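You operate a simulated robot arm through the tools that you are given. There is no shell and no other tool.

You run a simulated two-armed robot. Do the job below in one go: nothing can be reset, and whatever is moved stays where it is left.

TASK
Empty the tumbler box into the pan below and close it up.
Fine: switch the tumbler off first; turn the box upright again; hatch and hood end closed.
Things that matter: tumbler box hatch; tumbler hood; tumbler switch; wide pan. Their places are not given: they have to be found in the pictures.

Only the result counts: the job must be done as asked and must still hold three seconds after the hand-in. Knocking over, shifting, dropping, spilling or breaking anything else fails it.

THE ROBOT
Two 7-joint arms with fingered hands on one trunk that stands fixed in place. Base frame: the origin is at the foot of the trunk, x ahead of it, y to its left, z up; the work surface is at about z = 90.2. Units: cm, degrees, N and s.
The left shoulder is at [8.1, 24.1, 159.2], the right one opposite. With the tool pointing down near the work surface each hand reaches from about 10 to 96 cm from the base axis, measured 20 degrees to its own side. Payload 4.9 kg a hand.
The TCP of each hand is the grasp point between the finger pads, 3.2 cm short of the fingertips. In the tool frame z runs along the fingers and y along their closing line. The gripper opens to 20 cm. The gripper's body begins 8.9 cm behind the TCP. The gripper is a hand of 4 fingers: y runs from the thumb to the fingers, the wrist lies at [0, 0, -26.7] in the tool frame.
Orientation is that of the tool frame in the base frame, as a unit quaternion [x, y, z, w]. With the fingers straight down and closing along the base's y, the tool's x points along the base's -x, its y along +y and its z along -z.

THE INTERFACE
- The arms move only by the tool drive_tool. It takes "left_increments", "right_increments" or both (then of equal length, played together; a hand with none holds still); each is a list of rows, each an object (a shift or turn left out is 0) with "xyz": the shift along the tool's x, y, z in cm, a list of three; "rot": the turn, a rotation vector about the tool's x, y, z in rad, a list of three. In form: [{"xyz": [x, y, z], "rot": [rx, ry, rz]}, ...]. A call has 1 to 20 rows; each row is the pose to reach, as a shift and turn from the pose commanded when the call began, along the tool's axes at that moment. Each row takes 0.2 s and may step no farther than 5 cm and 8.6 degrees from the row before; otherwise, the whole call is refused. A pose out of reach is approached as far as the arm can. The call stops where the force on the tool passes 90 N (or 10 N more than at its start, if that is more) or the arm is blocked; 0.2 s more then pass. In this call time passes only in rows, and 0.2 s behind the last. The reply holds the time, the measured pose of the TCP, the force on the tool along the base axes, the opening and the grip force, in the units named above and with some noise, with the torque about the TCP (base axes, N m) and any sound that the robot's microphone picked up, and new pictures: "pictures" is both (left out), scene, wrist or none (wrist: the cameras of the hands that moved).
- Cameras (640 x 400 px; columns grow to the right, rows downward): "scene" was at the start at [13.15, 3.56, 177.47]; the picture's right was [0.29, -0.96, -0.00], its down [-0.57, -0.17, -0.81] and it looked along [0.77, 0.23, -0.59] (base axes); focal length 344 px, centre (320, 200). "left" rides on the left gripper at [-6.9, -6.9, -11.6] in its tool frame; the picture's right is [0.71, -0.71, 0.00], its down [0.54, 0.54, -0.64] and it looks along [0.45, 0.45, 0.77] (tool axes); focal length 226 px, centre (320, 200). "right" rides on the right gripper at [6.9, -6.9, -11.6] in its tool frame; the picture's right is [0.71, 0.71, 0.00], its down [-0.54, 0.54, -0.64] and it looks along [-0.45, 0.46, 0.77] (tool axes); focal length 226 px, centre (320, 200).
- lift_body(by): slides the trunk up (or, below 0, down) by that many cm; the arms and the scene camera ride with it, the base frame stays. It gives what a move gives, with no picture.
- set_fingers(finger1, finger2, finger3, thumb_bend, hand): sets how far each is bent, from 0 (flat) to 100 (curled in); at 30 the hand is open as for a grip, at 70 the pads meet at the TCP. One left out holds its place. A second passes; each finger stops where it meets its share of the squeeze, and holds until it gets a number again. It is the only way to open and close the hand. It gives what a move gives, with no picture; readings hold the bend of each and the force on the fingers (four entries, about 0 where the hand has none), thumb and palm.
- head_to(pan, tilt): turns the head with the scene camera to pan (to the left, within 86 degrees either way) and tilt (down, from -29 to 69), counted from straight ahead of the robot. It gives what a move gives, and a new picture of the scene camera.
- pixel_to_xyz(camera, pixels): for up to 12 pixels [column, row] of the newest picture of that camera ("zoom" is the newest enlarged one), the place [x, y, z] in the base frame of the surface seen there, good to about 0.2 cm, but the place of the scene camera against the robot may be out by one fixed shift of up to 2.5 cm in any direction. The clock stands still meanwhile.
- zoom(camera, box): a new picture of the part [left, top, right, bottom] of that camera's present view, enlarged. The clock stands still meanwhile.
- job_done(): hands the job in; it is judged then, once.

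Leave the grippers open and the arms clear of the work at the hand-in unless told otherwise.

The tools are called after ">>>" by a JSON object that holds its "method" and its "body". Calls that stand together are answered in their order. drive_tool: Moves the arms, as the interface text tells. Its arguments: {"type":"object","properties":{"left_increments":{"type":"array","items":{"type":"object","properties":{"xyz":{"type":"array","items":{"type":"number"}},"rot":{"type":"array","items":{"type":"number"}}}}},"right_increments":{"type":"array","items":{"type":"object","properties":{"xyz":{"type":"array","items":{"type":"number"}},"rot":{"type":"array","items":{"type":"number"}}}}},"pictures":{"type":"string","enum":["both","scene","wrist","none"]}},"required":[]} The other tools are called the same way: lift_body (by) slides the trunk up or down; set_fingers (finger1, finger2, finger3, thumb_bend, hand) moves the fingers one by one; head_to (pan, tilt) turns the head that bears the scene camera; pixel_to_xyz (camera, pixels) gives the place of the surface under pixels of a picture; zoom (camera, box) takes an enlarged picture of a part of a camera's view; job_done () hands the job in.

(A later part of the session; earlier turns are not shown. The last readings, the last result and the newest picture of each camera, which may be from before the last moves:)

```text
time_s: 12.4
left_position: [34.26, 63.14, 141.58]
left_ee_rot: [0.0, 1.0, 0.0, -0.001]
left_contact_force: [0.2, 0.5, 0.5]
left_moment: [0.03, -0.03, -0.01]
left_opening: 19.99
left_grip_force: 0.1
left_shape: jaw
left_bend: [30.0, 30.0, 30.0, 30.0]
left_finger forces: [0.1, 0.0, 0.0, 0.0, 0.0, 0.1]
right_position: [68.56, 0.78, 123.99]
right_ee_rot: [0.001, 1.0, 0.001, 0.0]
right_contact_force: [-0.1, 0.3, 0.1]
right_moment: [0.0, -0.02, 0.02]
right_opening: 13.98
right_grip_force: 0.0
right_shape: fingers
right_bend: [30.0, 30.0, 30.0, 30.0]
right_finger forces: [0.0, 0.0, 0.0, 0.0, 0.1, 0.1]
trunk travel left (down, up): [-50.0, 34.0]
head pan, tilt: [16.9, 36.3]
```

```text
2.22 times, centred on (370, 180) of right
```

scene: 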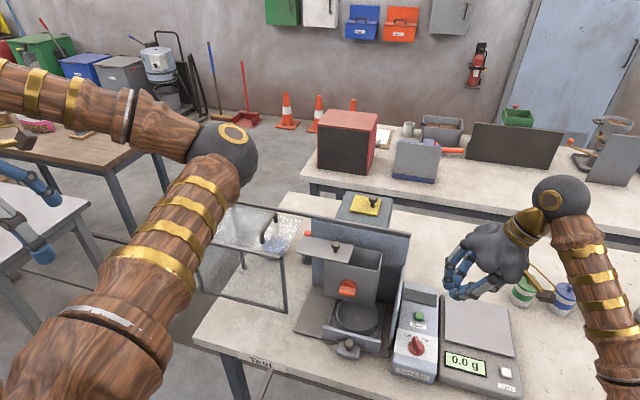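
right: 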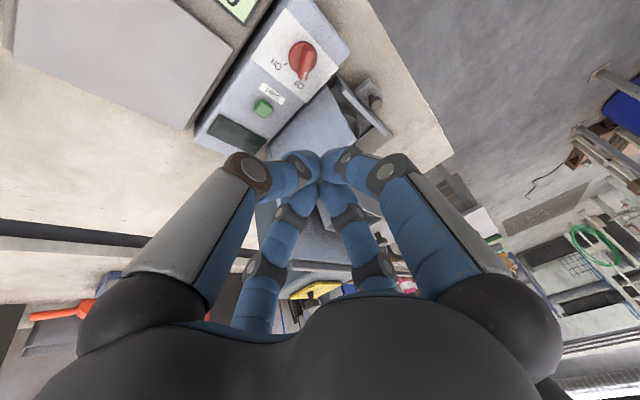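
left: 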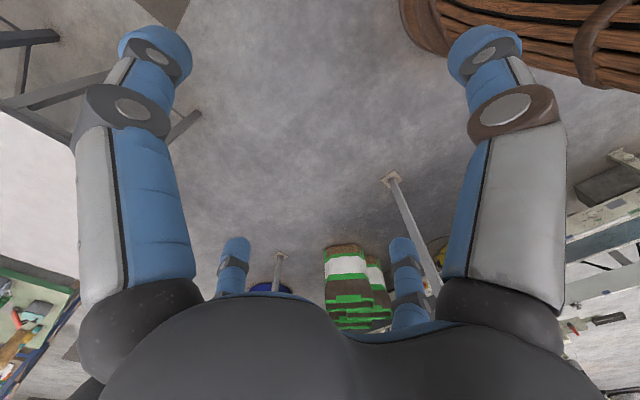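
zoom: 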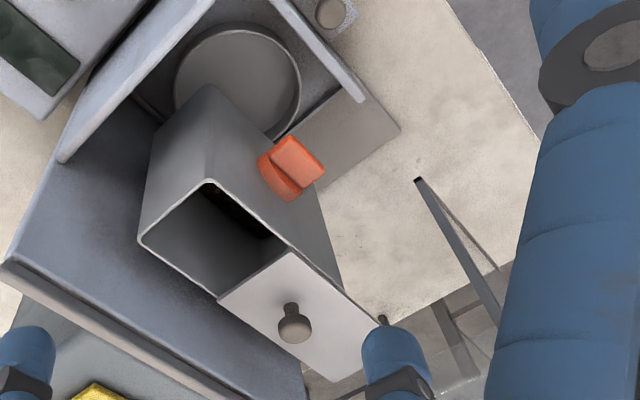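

The box spans y 6–20, x 73.8–80.6, z 95–109.1, with dark brown content inside; the hatch's right edge is at y 13.9 (half open). Now I measure pan rim, tray, hood and knob points with this view.

>>> {"method": "pixel_to_xyz", "body": {"camera": "zoom", "pixels": [[176, 80], [240, 24], [299, 100], [265, 134], [290, 50], [240, 80], [291, 328], [376, 318], [416, 181], [330, 15], [355, 100], [65, 155]]}}

>>> {"method": "pixel_to_xyz", "body": {"camera": "zoom", "pixels": [[208, 183], [145, 238], [220, 298], [300, 372], [290, 150], [310, 165], [270, 165], [290, 190], [398, 130], [10, 262], [300, 360], [150, 20]]}}

```text
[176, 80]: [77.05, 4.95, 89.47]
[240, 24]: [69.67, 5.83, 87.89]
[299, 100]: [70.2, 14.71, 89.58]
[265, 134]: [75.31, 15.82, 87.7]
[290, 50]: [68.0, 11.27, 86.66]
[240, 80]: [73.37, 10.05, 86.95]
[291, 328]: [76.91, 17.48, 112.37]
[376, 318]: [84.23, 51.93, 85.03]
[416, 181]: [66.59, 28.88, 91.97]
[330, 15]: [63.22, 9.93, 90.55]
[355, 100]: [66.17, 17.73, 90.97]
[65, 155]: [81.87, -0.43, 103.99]
```

```text
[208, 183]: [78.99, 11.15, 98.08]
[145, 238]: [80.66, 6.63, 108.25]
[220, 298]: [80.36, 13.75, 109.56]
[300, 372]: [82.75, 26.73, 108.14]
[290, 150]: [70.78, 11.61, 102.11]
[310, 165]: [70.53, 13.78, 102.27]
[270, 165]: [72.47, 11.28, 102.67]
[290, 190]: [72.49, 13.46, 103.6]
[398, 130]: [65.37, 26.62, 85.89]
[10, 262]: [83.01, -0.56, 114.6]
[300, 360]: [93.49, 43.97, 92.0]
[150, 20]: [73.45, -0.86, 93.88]
```

The pan's centre is about (74,10), radius 6, rim z 89.5. Now I look at the red handle closely from the scene camera.

>>> {"method": "zoom", "body": {"camera": "scene", "box": [325, 265, 375, 315]}}

>>> {"method": "pixel_to_xyz", "body": {"camera": "zoom", "pixels": [[230, 160], [320, 150], [290, 110], [240, 210], [300, 225], [340, 180], [260, 250], [200, 200], [330, 250], [260, 185]]}}

```text
8.00 times, centred on (350, 290) of scene
```

zoom: 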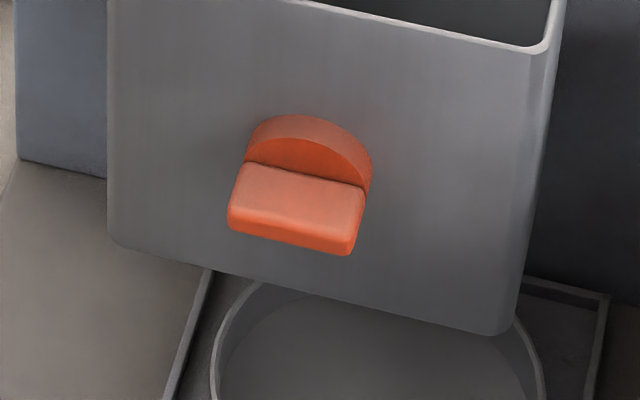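

```text
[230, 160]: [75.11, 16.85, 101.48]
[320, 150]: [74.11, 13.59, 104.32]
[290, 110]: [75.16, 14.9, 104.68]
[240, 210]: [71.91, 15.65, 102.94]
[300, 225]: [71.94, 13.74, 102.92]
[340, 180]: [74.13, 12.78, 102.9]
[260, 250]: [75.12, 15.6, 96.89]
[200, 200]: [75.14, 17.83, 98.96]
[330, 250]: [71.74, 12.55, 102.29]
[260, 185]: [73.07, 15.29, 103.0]
```

The handle is a disc with a horizontal bar across it: bar about 3.6 cm wide (y 11.1–14.6), 1 cm thick (z about 101–102), sticking out to x 70.2; the axis is about (y 12.9, z 101.5). I'll grip it with the right hand pointing forward. First I pitch the hand up to point along +x while backing off to (58,13,108).

>>> {"method": "drive_tool", "body": {"right_increments": [{"xyz": [2, 1, 0], "rot": [0, -0.143, 0]}, {"xyz": [4, 2, 1], "rot": [0, -0.286, 0]}, {"xyz": [6, 3.5, 2.5], "rot": [0, -0.429, 0]}, {"xyz": [8, 5, 4], "rot": [0, -0.571, 0]}, {"xyz": [9.5, 6.5, 6], "rot": [0, -0.714, 0]}, {"xyz": [10.6, 8, 8], "rot": [0, -0.857, 0]}, {"xyz": [10.6, 9.5, 10], "rot": [0, -1.0, 0]}, {"xyz": [10.6, 11, 12], "rot": [0, -1.143, 0]}, {"xyz": [10.6, 12.2, 14], "rot": [0, -1.286, 0]}, {"xyz": [10.6, 12.2, 15], "rot": [0, -1.429, 0]}, {"xyz": [10.6, 12.2, 16], "rot": [0, -1.571, 0]}], "pictures": "both"}}

```text
time_s: 14.8
left_position: [34.02, 63.26, 141.58]
left_ee_rot: [0.0, 1.0, 0.0, 0.0]
left_contact_force: [0.5, 1.3, 0.0]
left_moment: [0.02, 0.0, 0.0]
left_opening: 19.98
left_grip_force: 0.1
left_shape: jaw
left_bend: [30.0, 30.0, 30.0, 30.0]
left_finger forces: [0.1, 0.1, 0.1, 0.1, 0.0, 0.0]
right_position: [58.12, 12.85, 107.95]
right_ee_rot: [0.0, 0.706, 0.0, 0.708]
right_contact_force: [-0.3, -0.6, 0.1]
right_moment: [-0.01, 0.01, -0.03]
right_opening: 13.98
right_grip_force: 0.0
right_shape: fingers
right_bend: [30.0, 30.0, 30.0, 30.0]
right_finger forces: [0.1, 0.1, 0.1, 0.0, 0.1, 0.0]
trunk travel left (down, up): [-50.0, 34.0]
head pan, tilt: [16.9, 36.3]
```

scene: 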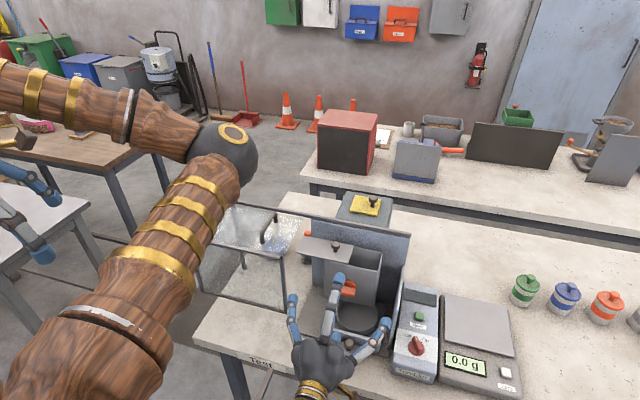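
right: 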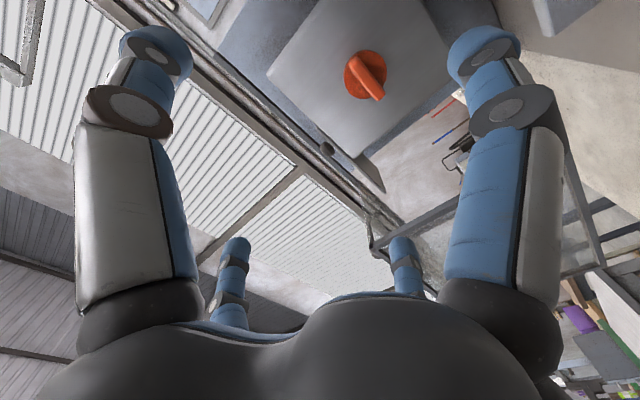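

The hand points forward and its camera sees the red disc with the bar at (365,75). I enlarge and measure it.

>>> {"method": "zoom", "body": {"camera": "right", "box": [310, 20, 430, 140]}}

>>> {"method": "pixel_to_xyz", "body": {"camera": "zoom", "pixels": [[215, 150], [225, 85], [385, 185], [290, 215], [370, 265], [260, 140], [350, 245], [300, 190], [200, 195], [330, 290]]}}

```text
3.33 times, centred on (370, 80) of right
```

zoom: 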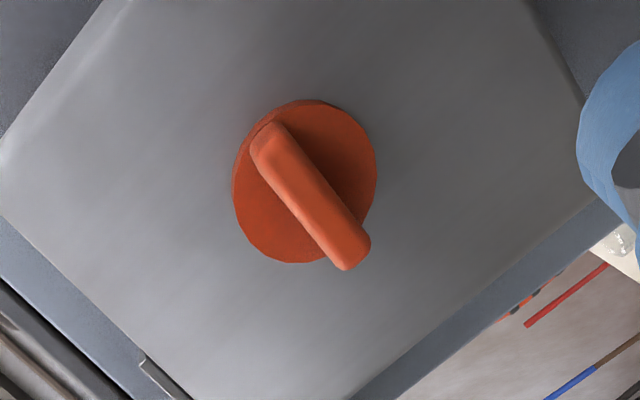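

```text
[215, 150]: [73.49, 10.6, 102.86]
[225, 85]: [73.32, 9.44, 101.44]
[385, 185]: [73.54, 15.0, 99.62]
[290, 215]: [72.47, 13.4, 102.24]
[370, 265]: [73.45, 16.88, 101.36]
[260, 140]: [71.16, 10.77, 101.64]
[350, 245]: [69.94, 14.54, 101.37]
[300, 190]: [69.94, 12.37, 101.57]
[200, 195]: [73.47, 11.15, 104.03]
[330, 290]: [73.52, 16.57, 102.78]
```

Bar centre: y 12.8, z 101.5, front at x 69.9. I roll the hand 90° counter-clockwise (thumb on top) so that later there's room for a clockwise turn, then pre-close the fingers.

>>> {"method": "drive_tool", "body": {"right_increments": [{"rot": [0, 0, -0.143]}, {"rot": [0, 0, -0.286]}, {"rot": [0, 0, -0.429]}, {"rot": [0, 0, -0.571]}, {"rot": [0, 0, -0.714]}, {"rot": [0, 0, -0.857]}, {"rot": [0, 0, -1.0]}, {"rot": [0, 0, -1.143]}, {"rot": [0, 0, -1.286]}, {"rot": [0, 0, -1.429]}, {"rot": [0, 0, -1.571]}], "pictures": "scene"}}

>>> {"method": "set_fingers", "body": {"hand": "right", "finger1": 52, "finger2": 52, "finger3": 52, "thumb_bend": 52}}

>>> {"method": "zoom", "body": {"camera": "right", "box": [0, 0, 640, 400]}}

```text
time_s: 17.2
left_position: [34.11, 63.17, 141.5]
left_ee_rot: [0.0, 1.0, 0.0, -0.001]
left_contact_force: [0.9, 0.2, 0.6]
left_moment: [0.02, 0.01, 0.02]
left_opening: 19.99
left_grip_force: 0.1
left_shape: jaw
left_bend: [30.0, 30.0, 30.0, 30.0]
left_finger forces: [0.0, 0.0, 0.1, 0.1, 0.0, 0.0]
right_position: [58.21, 12.93, 108.04]
right_ee_rot: [0.501, -0.499, 0.501, -0.499]
right_contact_force: [-0.5, -0.4, -0.1]
right_moment: [0.01, 0.0, 0.04]
right_opening: 14.01
right_grip_force: 0.1
right_shape: fingers
right_bend: [30.0, 30.0, 30.0, 30.0]
right_finger forces: [0.0, 0.0, 0.0, 0.0, 0.1, 0.0]
trunk travel left (down, up): [-50.0, 34.0]
head pan, tilt: [16.9, 36.3]
```

scene: 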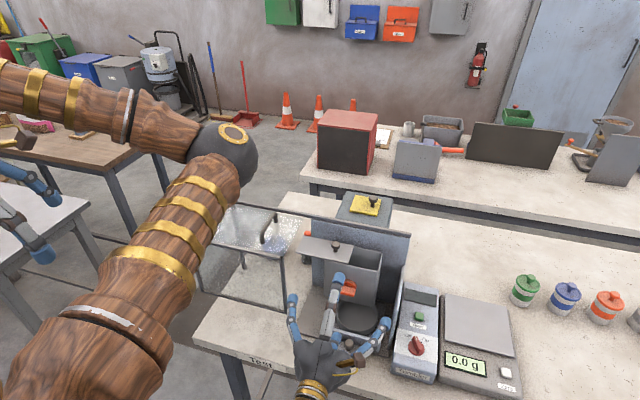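

```text
time_s: 18.2
left_position: [33.92, 63.07, 141.54]
left_ee_rot: [0.0, 1.0, 0.0, 0.0]
left_contact_force: [-0.3, 0.6, -0.3]
left_moment: [-0.01, 0.0, 0.01]
left_opening: 20.0
left_grip_force: 0.0
left_shape: jaw
left_bend: [30.0, 30.0, 30.0, 30.0]
left_finger forces: [0.1, 0.0, 0.0, 0.0, 0.0, 0.0]
right_position: [58.11, 12.84, 107.99]
right_ee_rot: [-0.5, 0.5, -0.5, 0.5]
right_contact_force: [0.3, 0.6, -0.4]
right_moment: [-0.01, 0.0, 0.02]
right_opening: 6.25
right_grip_force: 0.0
right_shape: fingers
right_bend: [52.0, 52.0, 52.0, 52.0]
right_finger forces: [0.0, 0.0, 0.1, 0.0, 0.0, 0.0]
trunk travel left (down, up): [-50.0, 34.0]
head pan, tilt: [16.9, 36.3]
```

```text
1.00 times, centred on (320, 200) of right (not enlarged: the box is as wide or as high as the picture)
```

zoom: 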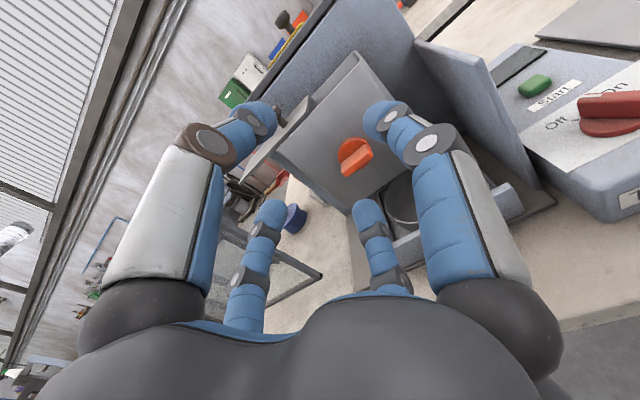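

Thumb is on top, finger2 below, fingers 1/3 at the sides. Now I go down to z 101.5 and forward to x 66 for a check before the grip.

>>> {"method": "drive_tool", "body": {"right_increments": [{"xyz": [0, 3.2, 0]}, {"xyz": [0, 6.5, 0]}, {"xyz": [0, 6.5, 4]}, {"xyz": [0, 6.5, 8]}], "pictures": "both"}}

>>> {"method": "zoom", "body": {"camera": "scene", "box": [270, 220, 430, 380]}}

>>> {"method": "zoom", "body": {"camera": "right", "box": [220, 80, 460, 280]}}

```text
time_s: 19.2
left_position: [34.27, 63.17, 141.5]
left_ee_rot: [0.0, 1.0, -0.001, -0.001]
left_contact_force: [0.5, 0.7, 0.6]
left_moment: [0.01, 0.05, -0.02]
left_opening: 19.98
left_grip_force: 0.1
left_shape: jaw
left_bend: [30.0, 30.0, 30.0, 30.0]
left_finger forces: [0.0, 0.1, 0.1, 0.0, 0.0, 0.1]
right_position: [66.17, 12.88, 101.36]
right_ee_rot: [0.501, -0.5, 0.499, -0.5]
right_contact_force: [0.2, 0.0, 0.0]
right_moment: [-0.01, -0.02, -0.01]
right_opening: 6.23
right_grip_force: 0.1
right_shape: fingers
right_bend: [52.0, 52.0, 52.0, 52.0]
right_finger forces: [0.0, 0.0, 0.0, 0.0, 0.0, 0.0]
trunk travel left (down, up): [-50.0, 34.0]
head pan, tilt: [16.9, 36.3]
```

scene: 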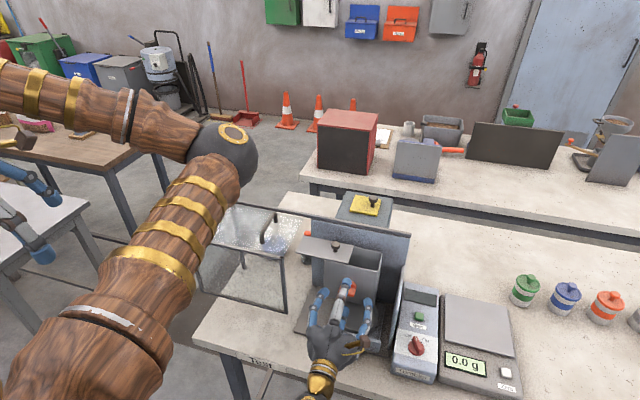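
right: 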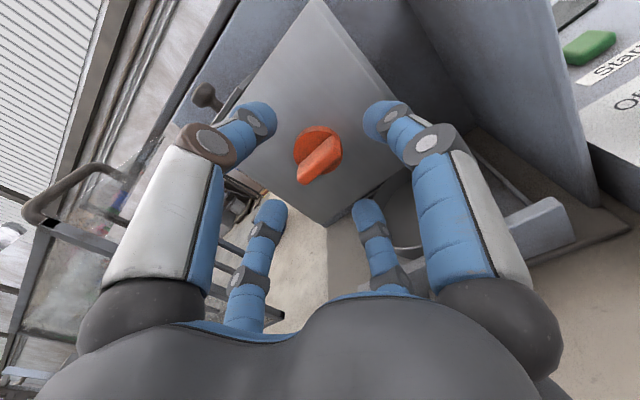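

```text
2.50 times, centred on (350, 300) of scene
```

zoom: 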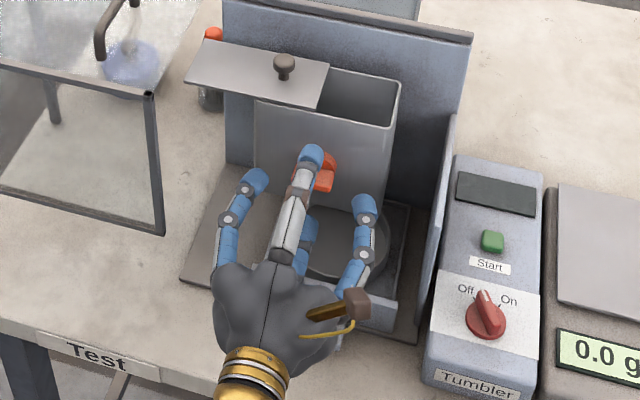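

```text
2.00 times, centred on (340, 180) of right
```

zoom: 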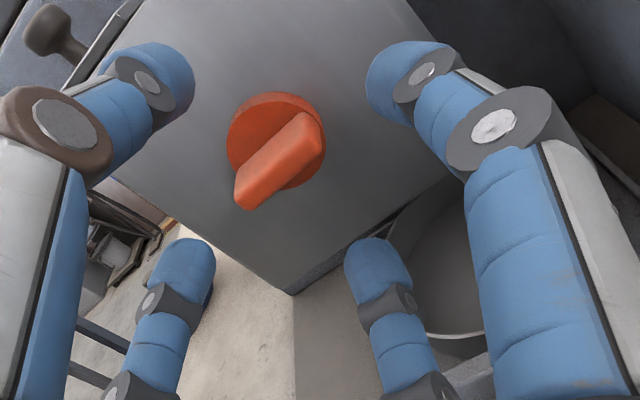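

The bar is centred between the fingers. Forward 2.7 cm, then close.

>>> {"method": "drive_tool", "body": {"right_increments": [{"xyz": [0, 0, 1.4]}, {"xyz": [0, 0, 2.7]}], "pictures": "none"}}

>>> {"method": "set_fingers", "body": {"hand": "right", "finger2": 72, "thumb_bend": 72}}

>>> {"method": "zoom", "body": {"camera": "right", "box": [220, 80, 460, 280]}}

```text
time_s: 19.8
left_position: [34.2, 63.23, 141.47]
left_ee_rot: [-0.001, 1.0, 0.0, -0.001]
left_contact_force: [0.2, 1.0, 0.0]
left_moment: [-0.02, -0.02, -0.02]
left_opening: 19.98
left_grip_force: 0.0
left_shape: jaw
left_bend: [30.0, 30.0, 30.0, 30.0]
left_finger forces: [0.0, 0.1, 0.1, 0.1, 0.0, 0.0]
right_position: [68.81, 12.88, 101.4]
right_ee_rot: [-0.5, 0.5, -0.5, 0.5]
right_contact_force: [1.0, -0.9, 0.5]
right_moment: [0.0, -0.02, -0.03]
right_opening: 6.24
right_grip_force: 0.1
right_shape: fingers
right_bend: [52.0, 52.0, 52.0, 52.0]
right_finger forces: [0.0, 0.1, 0.0, 0.0, 0.0, 0.1]
trunk travel left (down, up): [-50.0, 34.0]
head pan, tilt: [16.9, 36.3]
```

```text
time_s: 20.8
left_position: [33.97, 63.27, 141.55]
left_ee_rot: [0.0, 1.0, 0.0, 0.001]
left_contact_force: [0.1, -0.6, 0.1]
left_moment: [-0.01, -0.04, 0.01]
left_opening: 20.0
left_grip_force: 0.1
left_shape: jaw
left_bend: [30.0, 30.0, 30.0, 30.0]
left_finger forces: [0.1, 0.0, 0.0, 0.0, 0.0, 0.0]
right_position: [68.72, 12.8, 101.55]
right_ee_rot: [-0.499, 0.499, -0.5, 0.501]
right_contact_force: [-0.3, 1.1, 8.6]
right_moment: [-0.01, -0.21, -0.02]
right_opening: 4.58
right_grip_force: 13.2
right_shape: fingers
right_bend: [52.0, 63.0, 52.0, 64.0]
right_finger forces: [0.0, 9.0, 0.1, 0.0, 17.0, 0.1]
trunk travel left (down, up): [-50.0, 34.0]
head pan, tilt: [16.9, 36.3]
```

```text
2.00 times, centred on (340, 180) of right
```

zoom: 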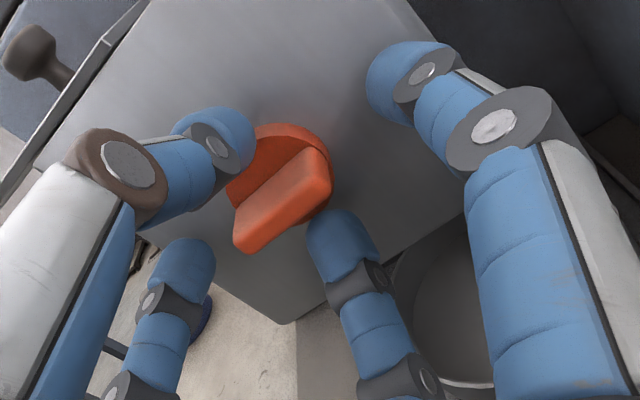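

Thumb and finger2 hold the bar's flats. Now fingers 1 and 3 close on the bar's ends.

>>> {"method": "set_fingers", "body": {"hand": "right", "finger1": 70, "finger3": 70}}

>>> {"method": "zoom", "body": {"camera": "right", "box": [220, 80, 460, 280]}}

```text
time_s: 21.8
left_position: [33.86, 63.14, 141.57]
left_ee_rot: [0.0, 1.0, 0.0, -0.001]
left_contact_force: [0.1, 0.0, 0.0]
left_moment: [0.03, 0.0, -0.03]
left_opening: 20.01
left_grip_force: 0.1
left_shape: jaw
left_bend: [30.0, 30.0, 30.0, 30.0]
left_finger forces: [0.0, 0.0, 0.0, 0.1, 0.0, 0.0]
right_position: [68.8, 12.9, 101.65]
right_ee_rot: [0.5, -0.499, 0.501, -0.5]
right_contact_force: [-0.5, 1.9, 9.9]
right_moment: [0.0, -0.29, 0.05]
right_opening: 2.33
right_grip_force: 21.5
right_shape: fingers
right_bend: [64.0, 63.0, 62.0, 64.0]
right_finger forces: [9.1, 8.0, 9.1, 0.0, 17.3, 0.0]
trunk travel left (down, up): [-50.0, 34.0]
head pan, tilt: [16.9, 36.3]
```

```text
2.00 times, centred on (340, 180) of right
```

zoom: 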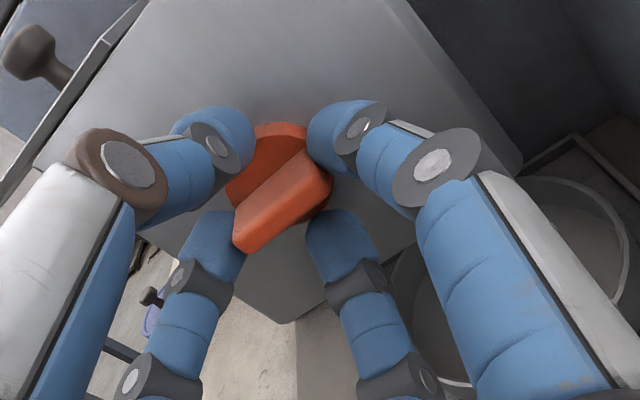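

All four fingers hold the bar. I turn it clockwise (+ about tool z), first 32°, and check.

>>> {"method": "drive_tool", "body": {"right_increments": [{"rot": [0, 0, 0.07]}, {"rot": [0, 0, 0.14]}, {"rot": [0, 0, 0.28]}, {"rot": [0, 0, 0.42]}, {"rot": [0, 0, 0.56]}], "pictures": "both"}}

>>> {"method": "zoom", "body": {"camera": "scene", "box": [270, 200, 430, 360]}}

```text
time_s: 23.0
left_position: [33.88, 63.14, 141.68]
left_ee_rot: [0.0, 1.0, 0.0, 0.0]
left_contact_force: [-0.2, -0.5, -0.5]
left_moment: [-0.01, -0.01, 0.0]
left_opening: 19.97
left_grip_force: 0.2
left_shape: jaw
left_bend: [30.0, 30.0, 30.0, 30.0]
left_finger forces: [0.0, 0.2, 0.0, 0.0, 0.0, 0.0]
right_position: [68.75, 12.79, 101.5]
right_ee_rot: [-0.342, 0.618, -0.343, 0.619]
right_contact_force: [-1.4, -0.9, 8.6]
right_moment: [-0.08, -0.26, -0.06]
right_opening: 2.31
right_grip_force: 21.8
right_shape: fingers
right_bend: [64.0, 63.0, 63.0, 65.0]
right_finger forces: [9.1, 9.0, 9.7, 0.0, 16.8, 0.0]
trunk travel left (down, up): [-50.0, 34.0]
head pan, tilt: [16.9, 36.3]
```

scene: 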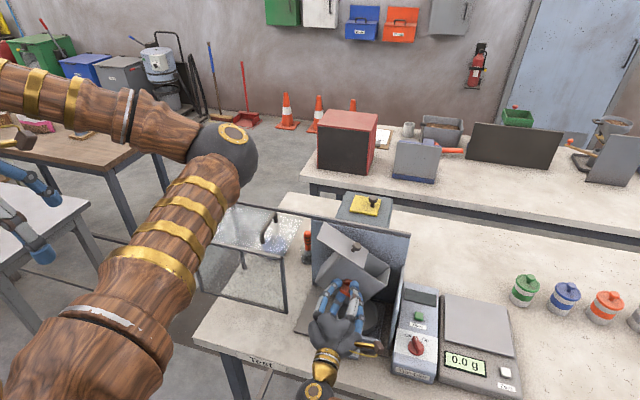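
right: 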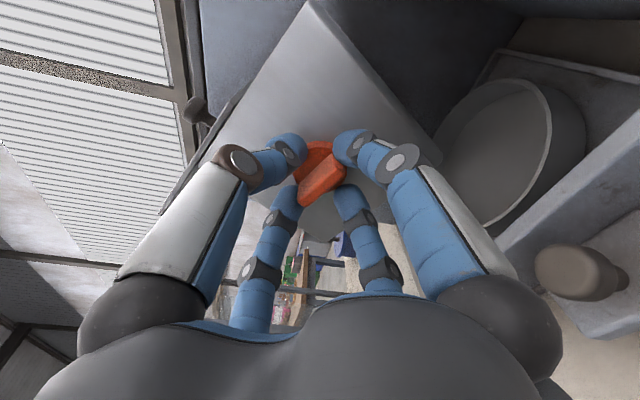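

```text
2.50 times, centred on (350, 280) of scene
```

zoom: 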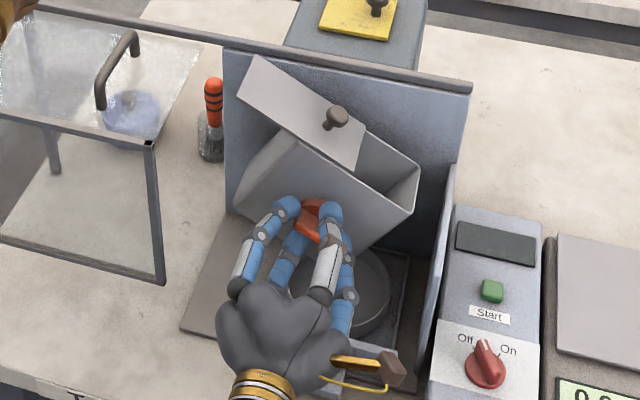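

The box turned 32° clockwise with ease (moment near zero), hatch holding. Before pouring I measure the pan exactly, as it's well seen in the right camera at (510,150).

>>> {"method": "zoom", "body": {"camera": "right", "box": [420, 30, 640, 250]}}

```text
1.82 times, centred on (530, 140) of right
```

zoom: 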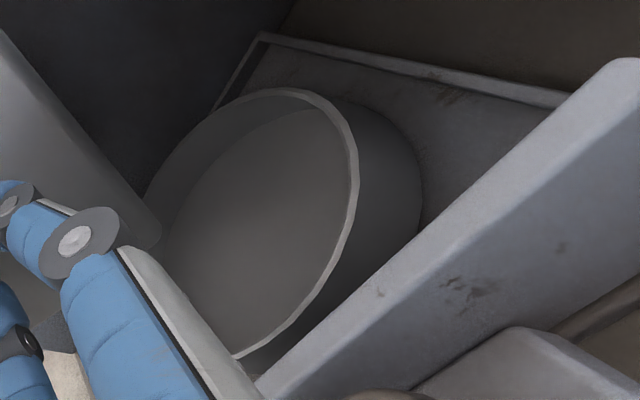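

>>> {"method": "pixel_to_xyz", "body": {"camera": "zoom", "pixels": [[237, 354], [310, 298], [352, 215], [352, 150], [318, 102], [270, 92], [215, 110], [165, 165], [265, 40], [570, 100], [240, 250], [330, 330]]}}

>>> {"method": "pixel_to_xyz", "body": {"camera": "zoom", "pixels": [[150, 190], [235, 92], [210, 100], [330, 280], [340, 260], [357, 180], [340, 125], [295, 95], [420, 190], [220, 110], [400, 70], [130, 250]]}}

```text
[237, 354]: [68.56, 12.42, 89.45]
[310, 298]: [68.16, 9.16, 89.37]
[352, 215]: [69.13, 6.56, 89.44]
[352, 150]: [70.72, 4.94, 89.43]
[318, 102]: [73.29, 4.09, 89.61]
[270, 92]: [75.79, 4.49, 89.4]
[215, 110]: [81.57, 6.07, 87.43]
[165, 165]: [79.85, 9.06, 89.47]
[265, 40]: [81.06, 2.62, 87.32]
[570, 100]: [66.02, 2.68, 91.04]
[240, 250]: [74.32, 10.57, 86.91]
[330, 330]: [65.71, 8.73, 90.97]
```

```text
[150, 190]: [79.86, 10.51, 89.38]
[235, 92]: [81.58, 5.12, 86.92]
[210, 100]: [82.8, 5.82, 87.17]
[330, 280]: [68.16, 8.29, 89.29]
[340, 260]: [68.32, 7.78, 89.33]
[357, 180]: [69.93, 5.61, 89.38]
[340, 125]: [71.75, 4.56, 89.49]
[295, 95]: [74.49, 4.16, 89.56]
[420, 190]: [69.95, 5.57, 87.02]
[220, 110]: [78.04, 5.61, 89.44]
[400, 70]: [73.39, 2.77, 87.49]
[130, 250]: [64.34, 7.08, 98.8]
```

The pan fits centre (74.0,10.0), radius 5.95, rim z 89.4. I look at the box's opening for the content.

>>> {"method": "zoom", "body": {"camera": "scene", "box": [340, 240, 400, 300]}}

```text
6.67 times, centred on (370, 270) of scene
```

zoom: 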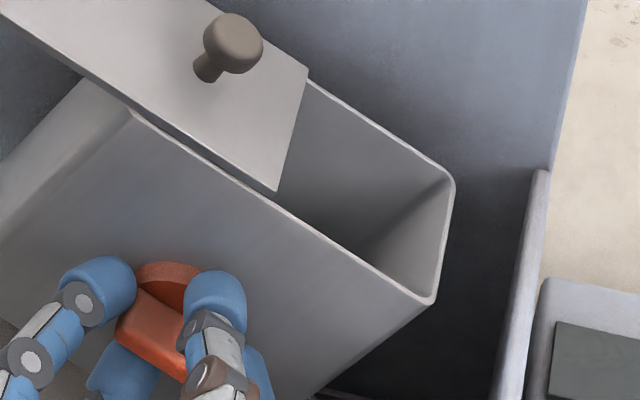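

No content visible yet. I turn on another 30° (to about 62°) and look.

>>> {"method": "drive_tool", "body": {"right_increments": [{"rot": [0, 0, 0.13]}, {"rot": [0, 0, 0.26]}, {"rot": [0, 0, 0.39]}, {"rot": [0, 0, 0.52]}], "pictures": "both"}}

>>> {"method": "zoom", "body": {"camera": "scene", "box": [290, 200, 430, 340]}}

```text
time_s: 24.0
left_position: [34.05, 63.31, 141.61]
left_ee_rot: [0.0, 1.0, 0.0, 0.0]
left_contact_force: [0.0, 1.6, 0.0]
left_moment: [-0.02, 0.01, 0.0]
left_opening: 20.0
left_grip_force: 0.0
left_shape: jaw
left_bend: [30.0, 30.0, 30.0, 30.0]
left_finger forces: [0.1, 0.1, 0.0, 0.1, 0.1, 0.1]
right_position: [68.64, 12.79, 101.51]
right_ee_rot: [-0.171, 0.686, -0.172, 0.686]
right_contact_force: [-3.6, -4.5, 4.1]
right_moment: [-0.09, -0.12, -0.11]
right_opening: 2.3
right_grip_force: 22.5
right_shape: fingers
right_bend: [64.0, 63.0, 63.0, 65.0]
right_finger forces: [9.4, 10.6, 9.6, 0.0, 16.0, 0.0]
trunk travel left (down, up): [-50.0, 34.0]
head pan, tilt: [16.9, 36.3]
```

scene: 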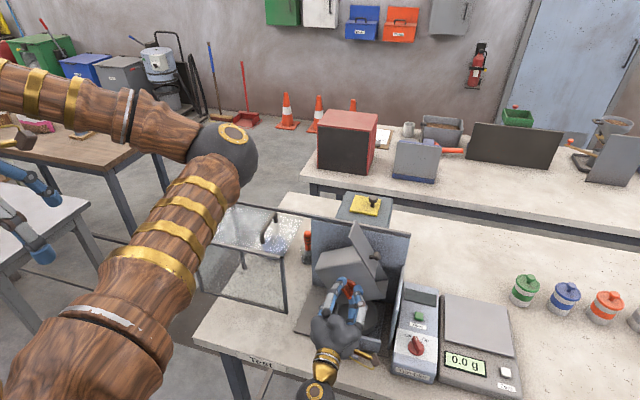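
right: 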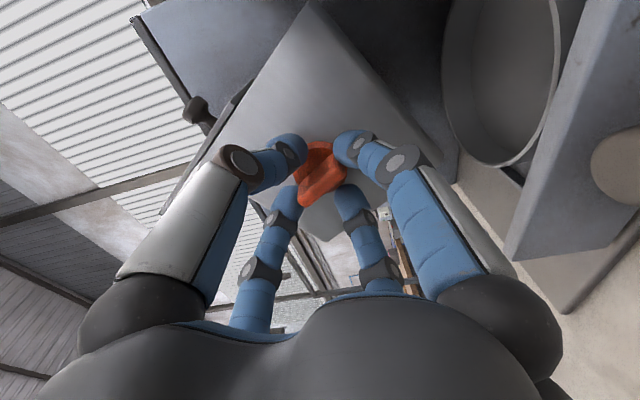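

```text
2.86 times, centred on (360, 270) of scene
```

zoom: 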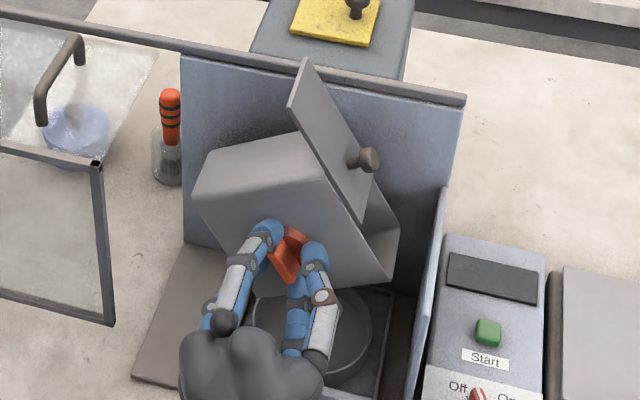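

At 62° nothing has come out. I now turn briskly to about 131° so that the bulk leaves while the rim is over the pan (the hatch would touch the right wall at about 137°).

>>> {"method": "drive_tool", "body": {"right_increments": [{"rot": [0, 0, 0.134]}, {"rot": [0, 0, 0.268]}, {"rot": [0, 0, 0.402]}, {"rot": [0, 0, 0.536]}, {"rot": [0, 0, 0.67]}, {"rot": [0, 0, 0.804]}, {"rot": [0, 0, 0.938]}, {"rot": [0, 0, 1.072]}, {"rot": [0, 0, 1.206]}], "pictures": "both"}}

>>> {"method": "zoom", "body": {"camera": "scene", "box": [290, 200, 430, 360]}}

>>> {"method": "zoom", "body": {"camera": "right", "box": [400, 0, 640, 200]}}

```text
time_s: 26.0
left_position: [34.02, 63.31, 141.46]
left_ee_rot: [0.0, 1.0, 0.0, 0.0]
left_contact_force: [-0.5, -0.5, 0.9]
left_moment: [0.01, 0.01, 0.02]
left_opening: 19.97
left_grip_force: 0.0
left_shape: jaw
left_bend: [30.0, 30.0, 30.0, 30.0]
left_finger forces: [0.0, 0.1, 0.0, 0.0, 0.1, 0.1]
right_position: [68.83, 12.81, 101.45]
right_ee_rot: [0.249, 0.662, 0.248, 0.662]
right_contact_force: [-6.5, -1.8, -8.8]
right_moment: [-0.03, 0.31, -0.08]
right_opening: 2.29
right_grip_force: 23.7
right_shape: fingers
right_bend: [64.0, 63.0, 63.0, 65.0]
right_finger forces: [11.2, 9.9, 8.1, 0.0, 18.0, 0.0]
trunk travel left (down, up): [-50.0, 34.0]
head pan, tilt: [16.9, 36.3]
```

scene: 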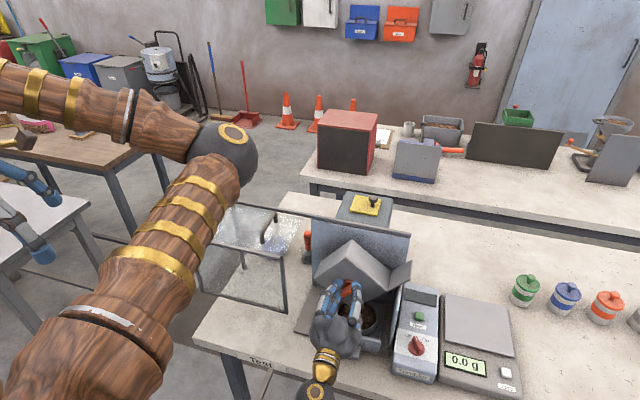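
right: 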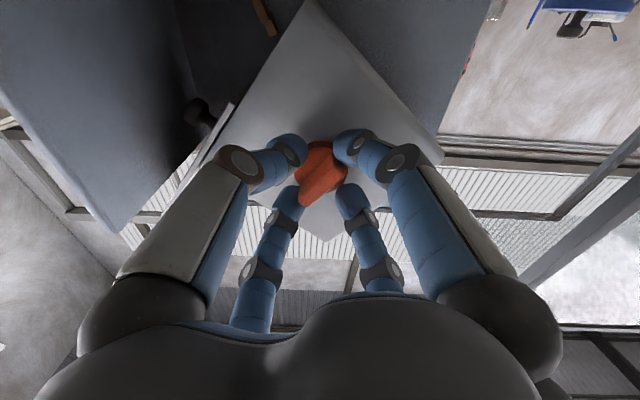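

```text
2.50 times, centred on (360, 280) of scene
```

zoom: 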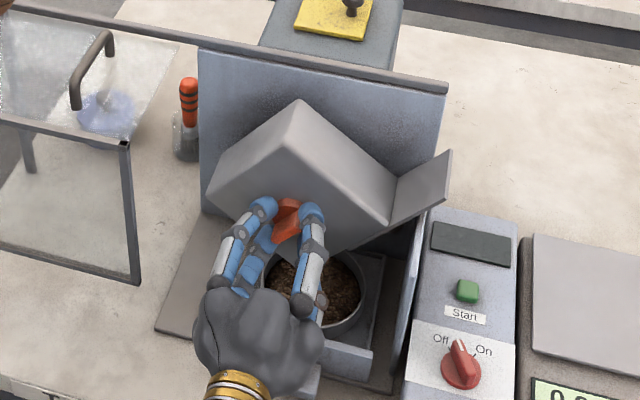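

```text
2.00 times, centred on (520, 100) of right
```

zoom: 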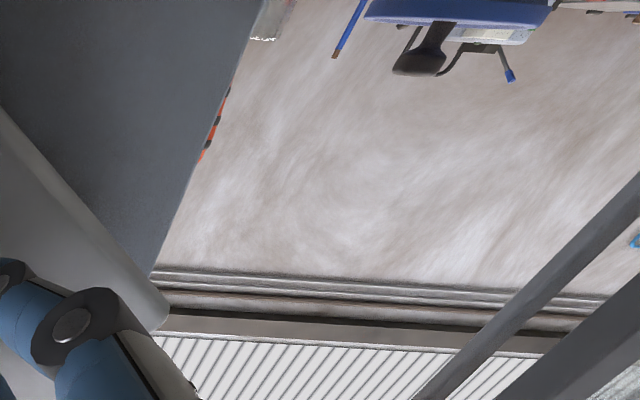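

The brown content is in the pan now. I zoom in on pan and tray to check for spills.

>>> {"method": "zoom", "body": {"camera": "scene", "box": [330, 270, 400, 340]}}

```text
5.71 times, centred on (365, 305) of scene
```

zoom: 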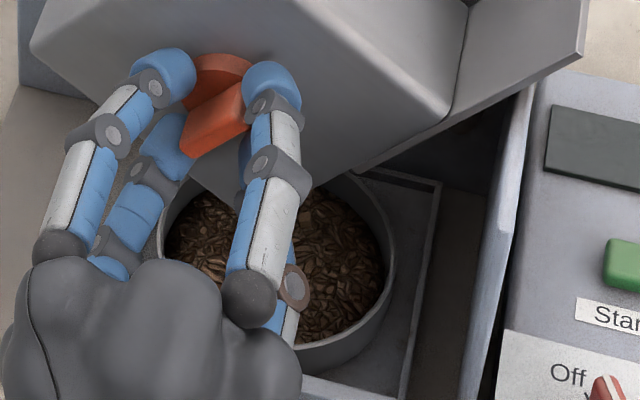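

The content (flakes) lies in the pan, none seen in the tray. I rock the box a few degrees (to about 134°) for 2 s to let the rest run out.

>>> {"method": "drive_tool", "body": {"right_increments": [{"rot": [0, 0, 0.04]}, {"rot": [0, 0, 0.0]}, {"rot": [0, 0, 0.05]}, {"rot": [0, 0, 0.0]}, {"rot": [0, 0, 0.05]}, {"rot": [0, 0, 0.0]}, {"rot": [0, 0, 0.05]}, {"rot": [0, 0, 0.05]}, {"rot": [0, 0, 0.05]}, {"rot": [0, 0, 0.05]}], "pictures": "scene"}}

>>> {"method": "zoom", "body": {"camera": "scene", "box": [330, 270, 400, 340]}}

```text
time_s: 28.2
left_position: [34.18, 63.23, 141.5]
left_ee_rot: [-0.001, 1.0, 0.001, 0.0]
left_contact_force: [0.2, -0.2, 0.4]
left_moment: [0.04, 0.02, -0.02]
left_opening: 19.99
left_grip_force: 0.1
left_shape: jaw
left_bend: [30.0, 30.0, 30.0, 30.0]
left_finger forces: [0.0, 0.0, 0.0, 0.0, 0.0, 0.0]
right_position: [68.82, 12.84, 101.43]
right_ee_rot: [0.264, 0.656, 0.263, 0.656]
right_contact_force: [-11.5, -2.8, -14.3]
right_moment: [-0.05, 0.54, -0.07]
right_opening: 2.33
right_grip_force: 25.3
right_shape: fingers
right_bend: [63.0, 63.0, 63.0, 65.0]
right_finger forces: [12.0, 10.0, 7.8, 0.1, 21.5, 0.0]
trunk travel left (down, up): [-50.0, 34.0]
head pan, tilt: [16.9, 36.3]
```

scene: 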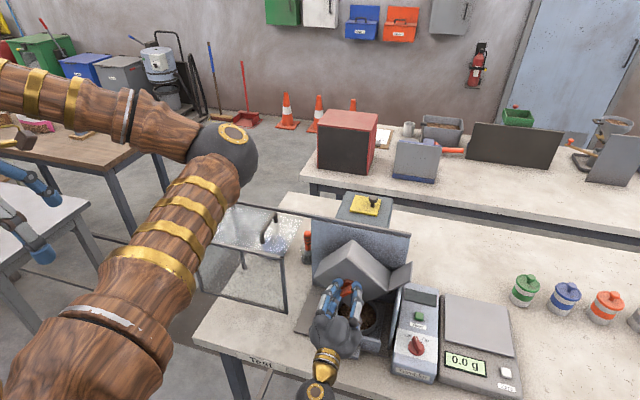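

```text
5.71 times, centred on (365, 305) of scene
```

zoom: 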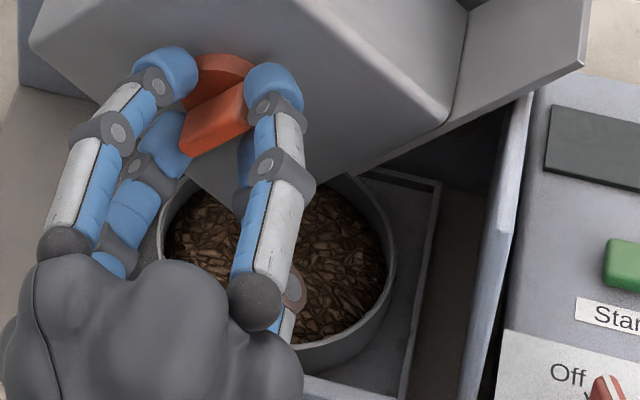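

The pan is full and the tray clean. I turn the box back upright (-134°) in 17 steps.

>>> {"method": "drive_tool", "body": {"right_increments": [{"rot": [0, 0, -0.137]}, {"rot": [0, 0, -0.275]}, {"rot": [0, 0, -0.412]}, {"rot": [0, 0, -0.55]}, {"rot": [0, 0, -0.687]}, {"rot": [0, 0, -0.824]}, {"rot": [0, 0, -0.962]}, {"rot": [0, 0, -1.099]}, {"rot": [0, 0, -1.237]}, {"rot": [0, 0, -1.374]}, {"rot": [0, 0, -1.512]}, {"rot": [0, 0, -1.649]}, {"rot": [0, 0, -1.786]}, {"rot": [0, 0, -1.924]}, {"rot": [0, 0, -2.061]}, {"rot": [0, 0, -2.199]}, {"rot": [0, 0, -2.336]}], "pictures": "both"}}

>>> {"method": "zoom", "body": {"camera": "scene", "box": [290, 210, 430, 350]}}

```text
time_s: 31.8
left_position: [33.92, 63.18, 141.55]
left_ee_rot: [-0.001, 1.0, 0.001, 0.0]
left_contact_force: [-0.2, -0.3, 0.3]
left_moment: [0.03, 0.0, 0.01]
left_opening: 20.0
left_grip_force: 0.1
left_shape: jaw
left_bend: [30.0, 30.0, 30.0, 30.0]
left_finger forces: [0.0, 0.0, 0.0, 0.0, 0.0, 0.0]
right_position: [68.77, 12.78, 101.66]
right_ee_rot: [0.5, -0.499, 0.501, -0.5]
right_contact_force: [-3.0, -2.8, 8.3]
right_moment: [0.07, -0.27, -0.02]
right_opening: 2.33
right_grip_force: 23.8
right_shape: fingers
right_bend: [64.0, 62.0, 63.0, 65.0]
right_finger forces: [8.6, 9.6, 10.2, 0.0, 18.6, 0.0]
trunk travel left (down, up): [-50.0, 34.0]
head pan, tilt: [16.9, 36.3]
```

scene: 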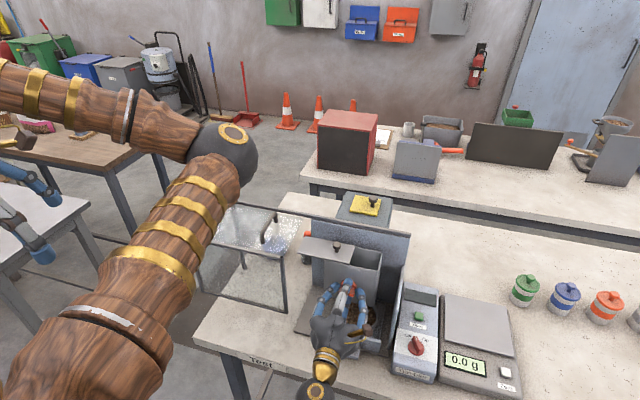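
right: 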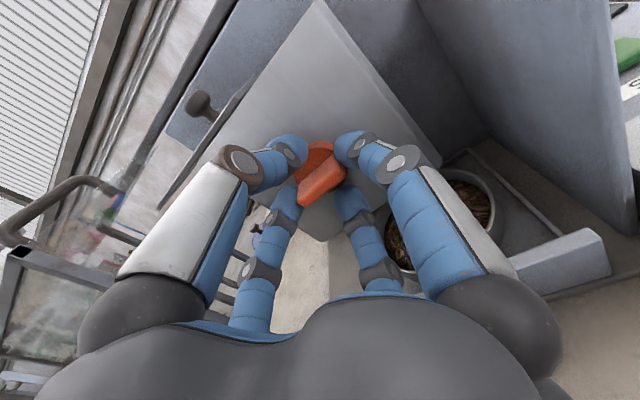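

```text
2.86 times, centred on (360, 280) of scene
```

zoom: 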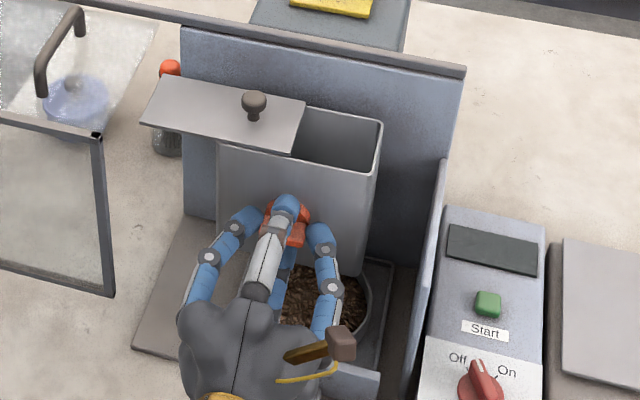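

The box is upright again and the pan is full. I check the box's level (corner heights) and the pan's fill height.

>>> {"method": "pixel_to_xyz", "body": {"camera": "zoom", "pixels": [[222, 148], [290, 160], [372, 176], [380, 124], [150, 122], [300, 105], [254, 98], [330, 300], [350, 290], [100, 138], [45, 60], [78, 15]]}}

>>> {"method": "pixel_to_xyz", "body": {"camera": "right", "pixels": [[473, 203], [405, 255], [485, 185], [320, 5], [440, 160], [197, 105], [215, 115], [100, 182], [10, 225], [60, 190], [20, 250]]}}

```text
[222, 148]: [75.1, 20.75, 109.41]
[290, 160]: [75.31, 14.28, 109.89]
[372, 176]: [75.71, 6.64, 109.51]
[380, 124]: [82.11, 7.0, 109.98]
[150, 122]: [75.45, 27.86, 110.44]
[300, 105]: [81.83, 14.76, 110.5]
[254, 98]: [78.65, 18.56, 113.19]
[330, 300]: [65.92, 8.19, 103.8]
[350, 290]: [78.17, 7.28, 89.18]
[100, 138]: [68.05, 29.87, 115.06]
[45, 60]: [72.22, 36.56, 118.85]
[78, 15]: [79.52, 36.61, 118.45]
```

```text
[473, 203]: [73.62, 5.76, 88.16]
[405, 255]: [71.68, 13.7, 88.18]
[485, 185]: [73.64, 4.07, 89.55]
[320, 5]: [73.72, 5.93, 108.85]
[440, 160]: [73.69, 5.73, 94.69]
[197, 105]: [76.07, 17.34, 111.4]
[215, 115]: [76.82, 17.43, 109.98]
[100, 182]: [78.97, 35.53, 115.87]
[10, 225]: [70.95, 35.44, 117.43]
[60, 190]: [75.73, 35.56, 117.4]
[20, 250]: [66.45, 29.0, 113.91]
```

The pan's content surface is at z 88.2 (1.3 cm deep). I want to look into the box to be sure it's empty: I bring the left hand (camera) above it while the right hand still holds the handle.

>>> {"method": "drive_tool", "body": {"left_increments": [{"xyz": [-2.85, -3.87, 0]}, {"xyz": [-5.7, -7.74, 0]}, {"xyz": [-8.56, -11.6, 0]}, {"xyz": [-11.4, -15.5, 0]}, {"xyz": [-14.3, -19.3, 0]}, {"xyz": [-17.1, -23.2, 0]}, {"xyz": [-20, -27.1, 0]}, {"xyz": [-22.8, -31, 0]}, {"xyz": [-25.7, -34.8, 0]}, {"xyz": [-28.5, -38.7, 0]}, {"xyz": [-31.4, -42.6, 0]}, {"xyz": [-34.2, -46.4, 0]}, {"xyz": [-37.1, -50.3, 0]}], "pictures": "both"}}

```text
time_s: 34.6
left_position: [71.15, 12.69, 141.56]
left_ee_rot: [0.001, 1.0, 0.0, 0.0]
left_contact_force: [-0.6, -1.1, 0.2]
left_moment: [0.03, -0.01, 0.0]
left_opening: 19.99
left_grip_force: 0.1
left_shape: jaw
left_bend: [30.0, 30.0, 30.0, 30.0]
left_finger forces: [0.1, 0.0, 0.0, 0.0, 0.0, 0.0]
right_position: [68.79, 12.83, 101.59]
right_ee_rot: [-0.499, 0.5, -0.5, 0.501]
right_contact_force: [-2.8, -0.2, 10.9]
right_moment: [0.06, -0.41, 0.04]
right_opening: 2.3
right_grip_force: 24.3
right_shape: fingers
right_bend: [64.0, 63.0, 63.0, 65.0]
right_finger forces: [8.5, 8.5, 10.0, 0.0, 20.1, 0.0]
trunk travel left (down, up): [-50.0, 34.0]
head pan, tilt: [16.9, 36.3]
```

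scene: 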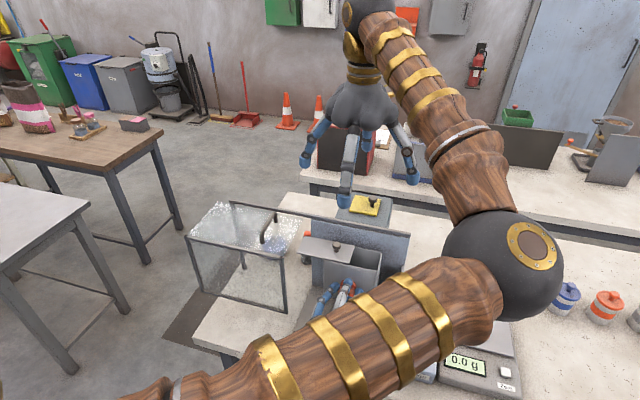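
left: 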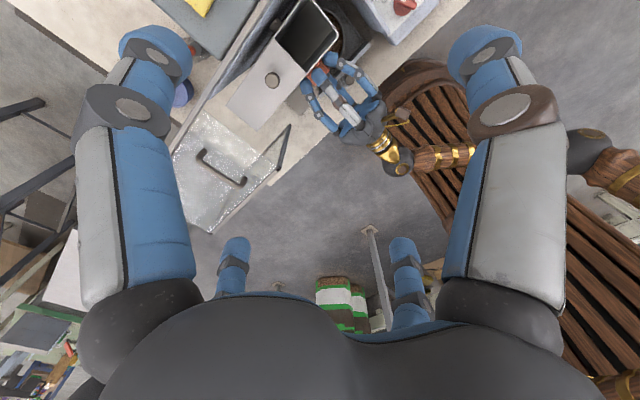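

The left camera sees the box's opening at (305,40). Enlarge.

>>> {"method": "zoom", "body": {"camera": "left", "box": [240, 0, 370, 130]}}

>>> {"method": "pixel_to_xyz", "body": {"camera": "zoom", "pixels": [[320, 120], [290, 80], [300, 170], [340, 60], [260, 110], [350, 100]]}}

```text
3.08 times, centred on (305, 65) of left
```

zoom: 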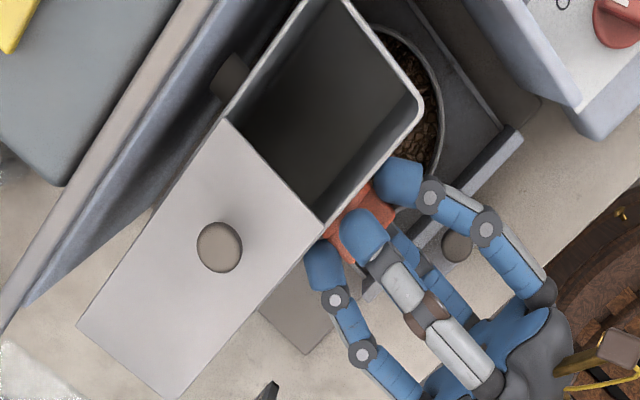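

```text
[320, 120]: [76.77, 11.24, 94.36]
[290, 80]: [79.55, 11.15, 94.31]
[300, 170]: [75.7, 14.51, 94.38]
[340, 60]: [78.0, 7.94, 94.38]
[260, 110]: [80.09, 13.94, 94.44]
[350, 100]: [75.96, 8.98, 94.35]
```

The box floor (z 94.4) is bare: empty. Before closing the hatch with the left hand I check where the left elbow and right arm are, as the left elbow swung to the right.

>>> {"method": "pixel_to_xyz", "body": {"camera": "scene", "pixels": [[480, 260], [530, 245], [400, 320], [290, 370], [440, 110], [370, 10], [340, 300], [330, 290]]}}

>>> {"method": "pixel_to_xyz", "body": {"camera": "left", "pixels": [[590, 150], [450, 90], [560, 250], [395, 155], [450, 158], [600, 180]]}}

```text
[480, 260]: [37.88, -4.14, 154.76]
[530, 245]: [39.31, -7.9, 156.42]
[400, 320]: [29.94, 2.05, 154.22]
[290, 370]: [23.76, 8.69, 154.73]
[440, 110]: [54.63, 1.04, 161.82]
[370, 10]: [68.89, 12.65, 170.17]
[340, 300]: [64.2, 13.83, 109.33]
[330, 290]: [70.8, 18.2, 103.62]
```

```text
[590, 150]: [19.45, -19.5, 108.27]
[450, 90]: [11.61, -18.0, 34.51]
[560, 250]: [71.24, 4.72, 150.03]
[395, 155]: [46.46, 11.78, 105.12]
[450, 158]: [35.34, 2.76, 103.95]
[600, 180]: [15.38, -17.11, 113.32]
```

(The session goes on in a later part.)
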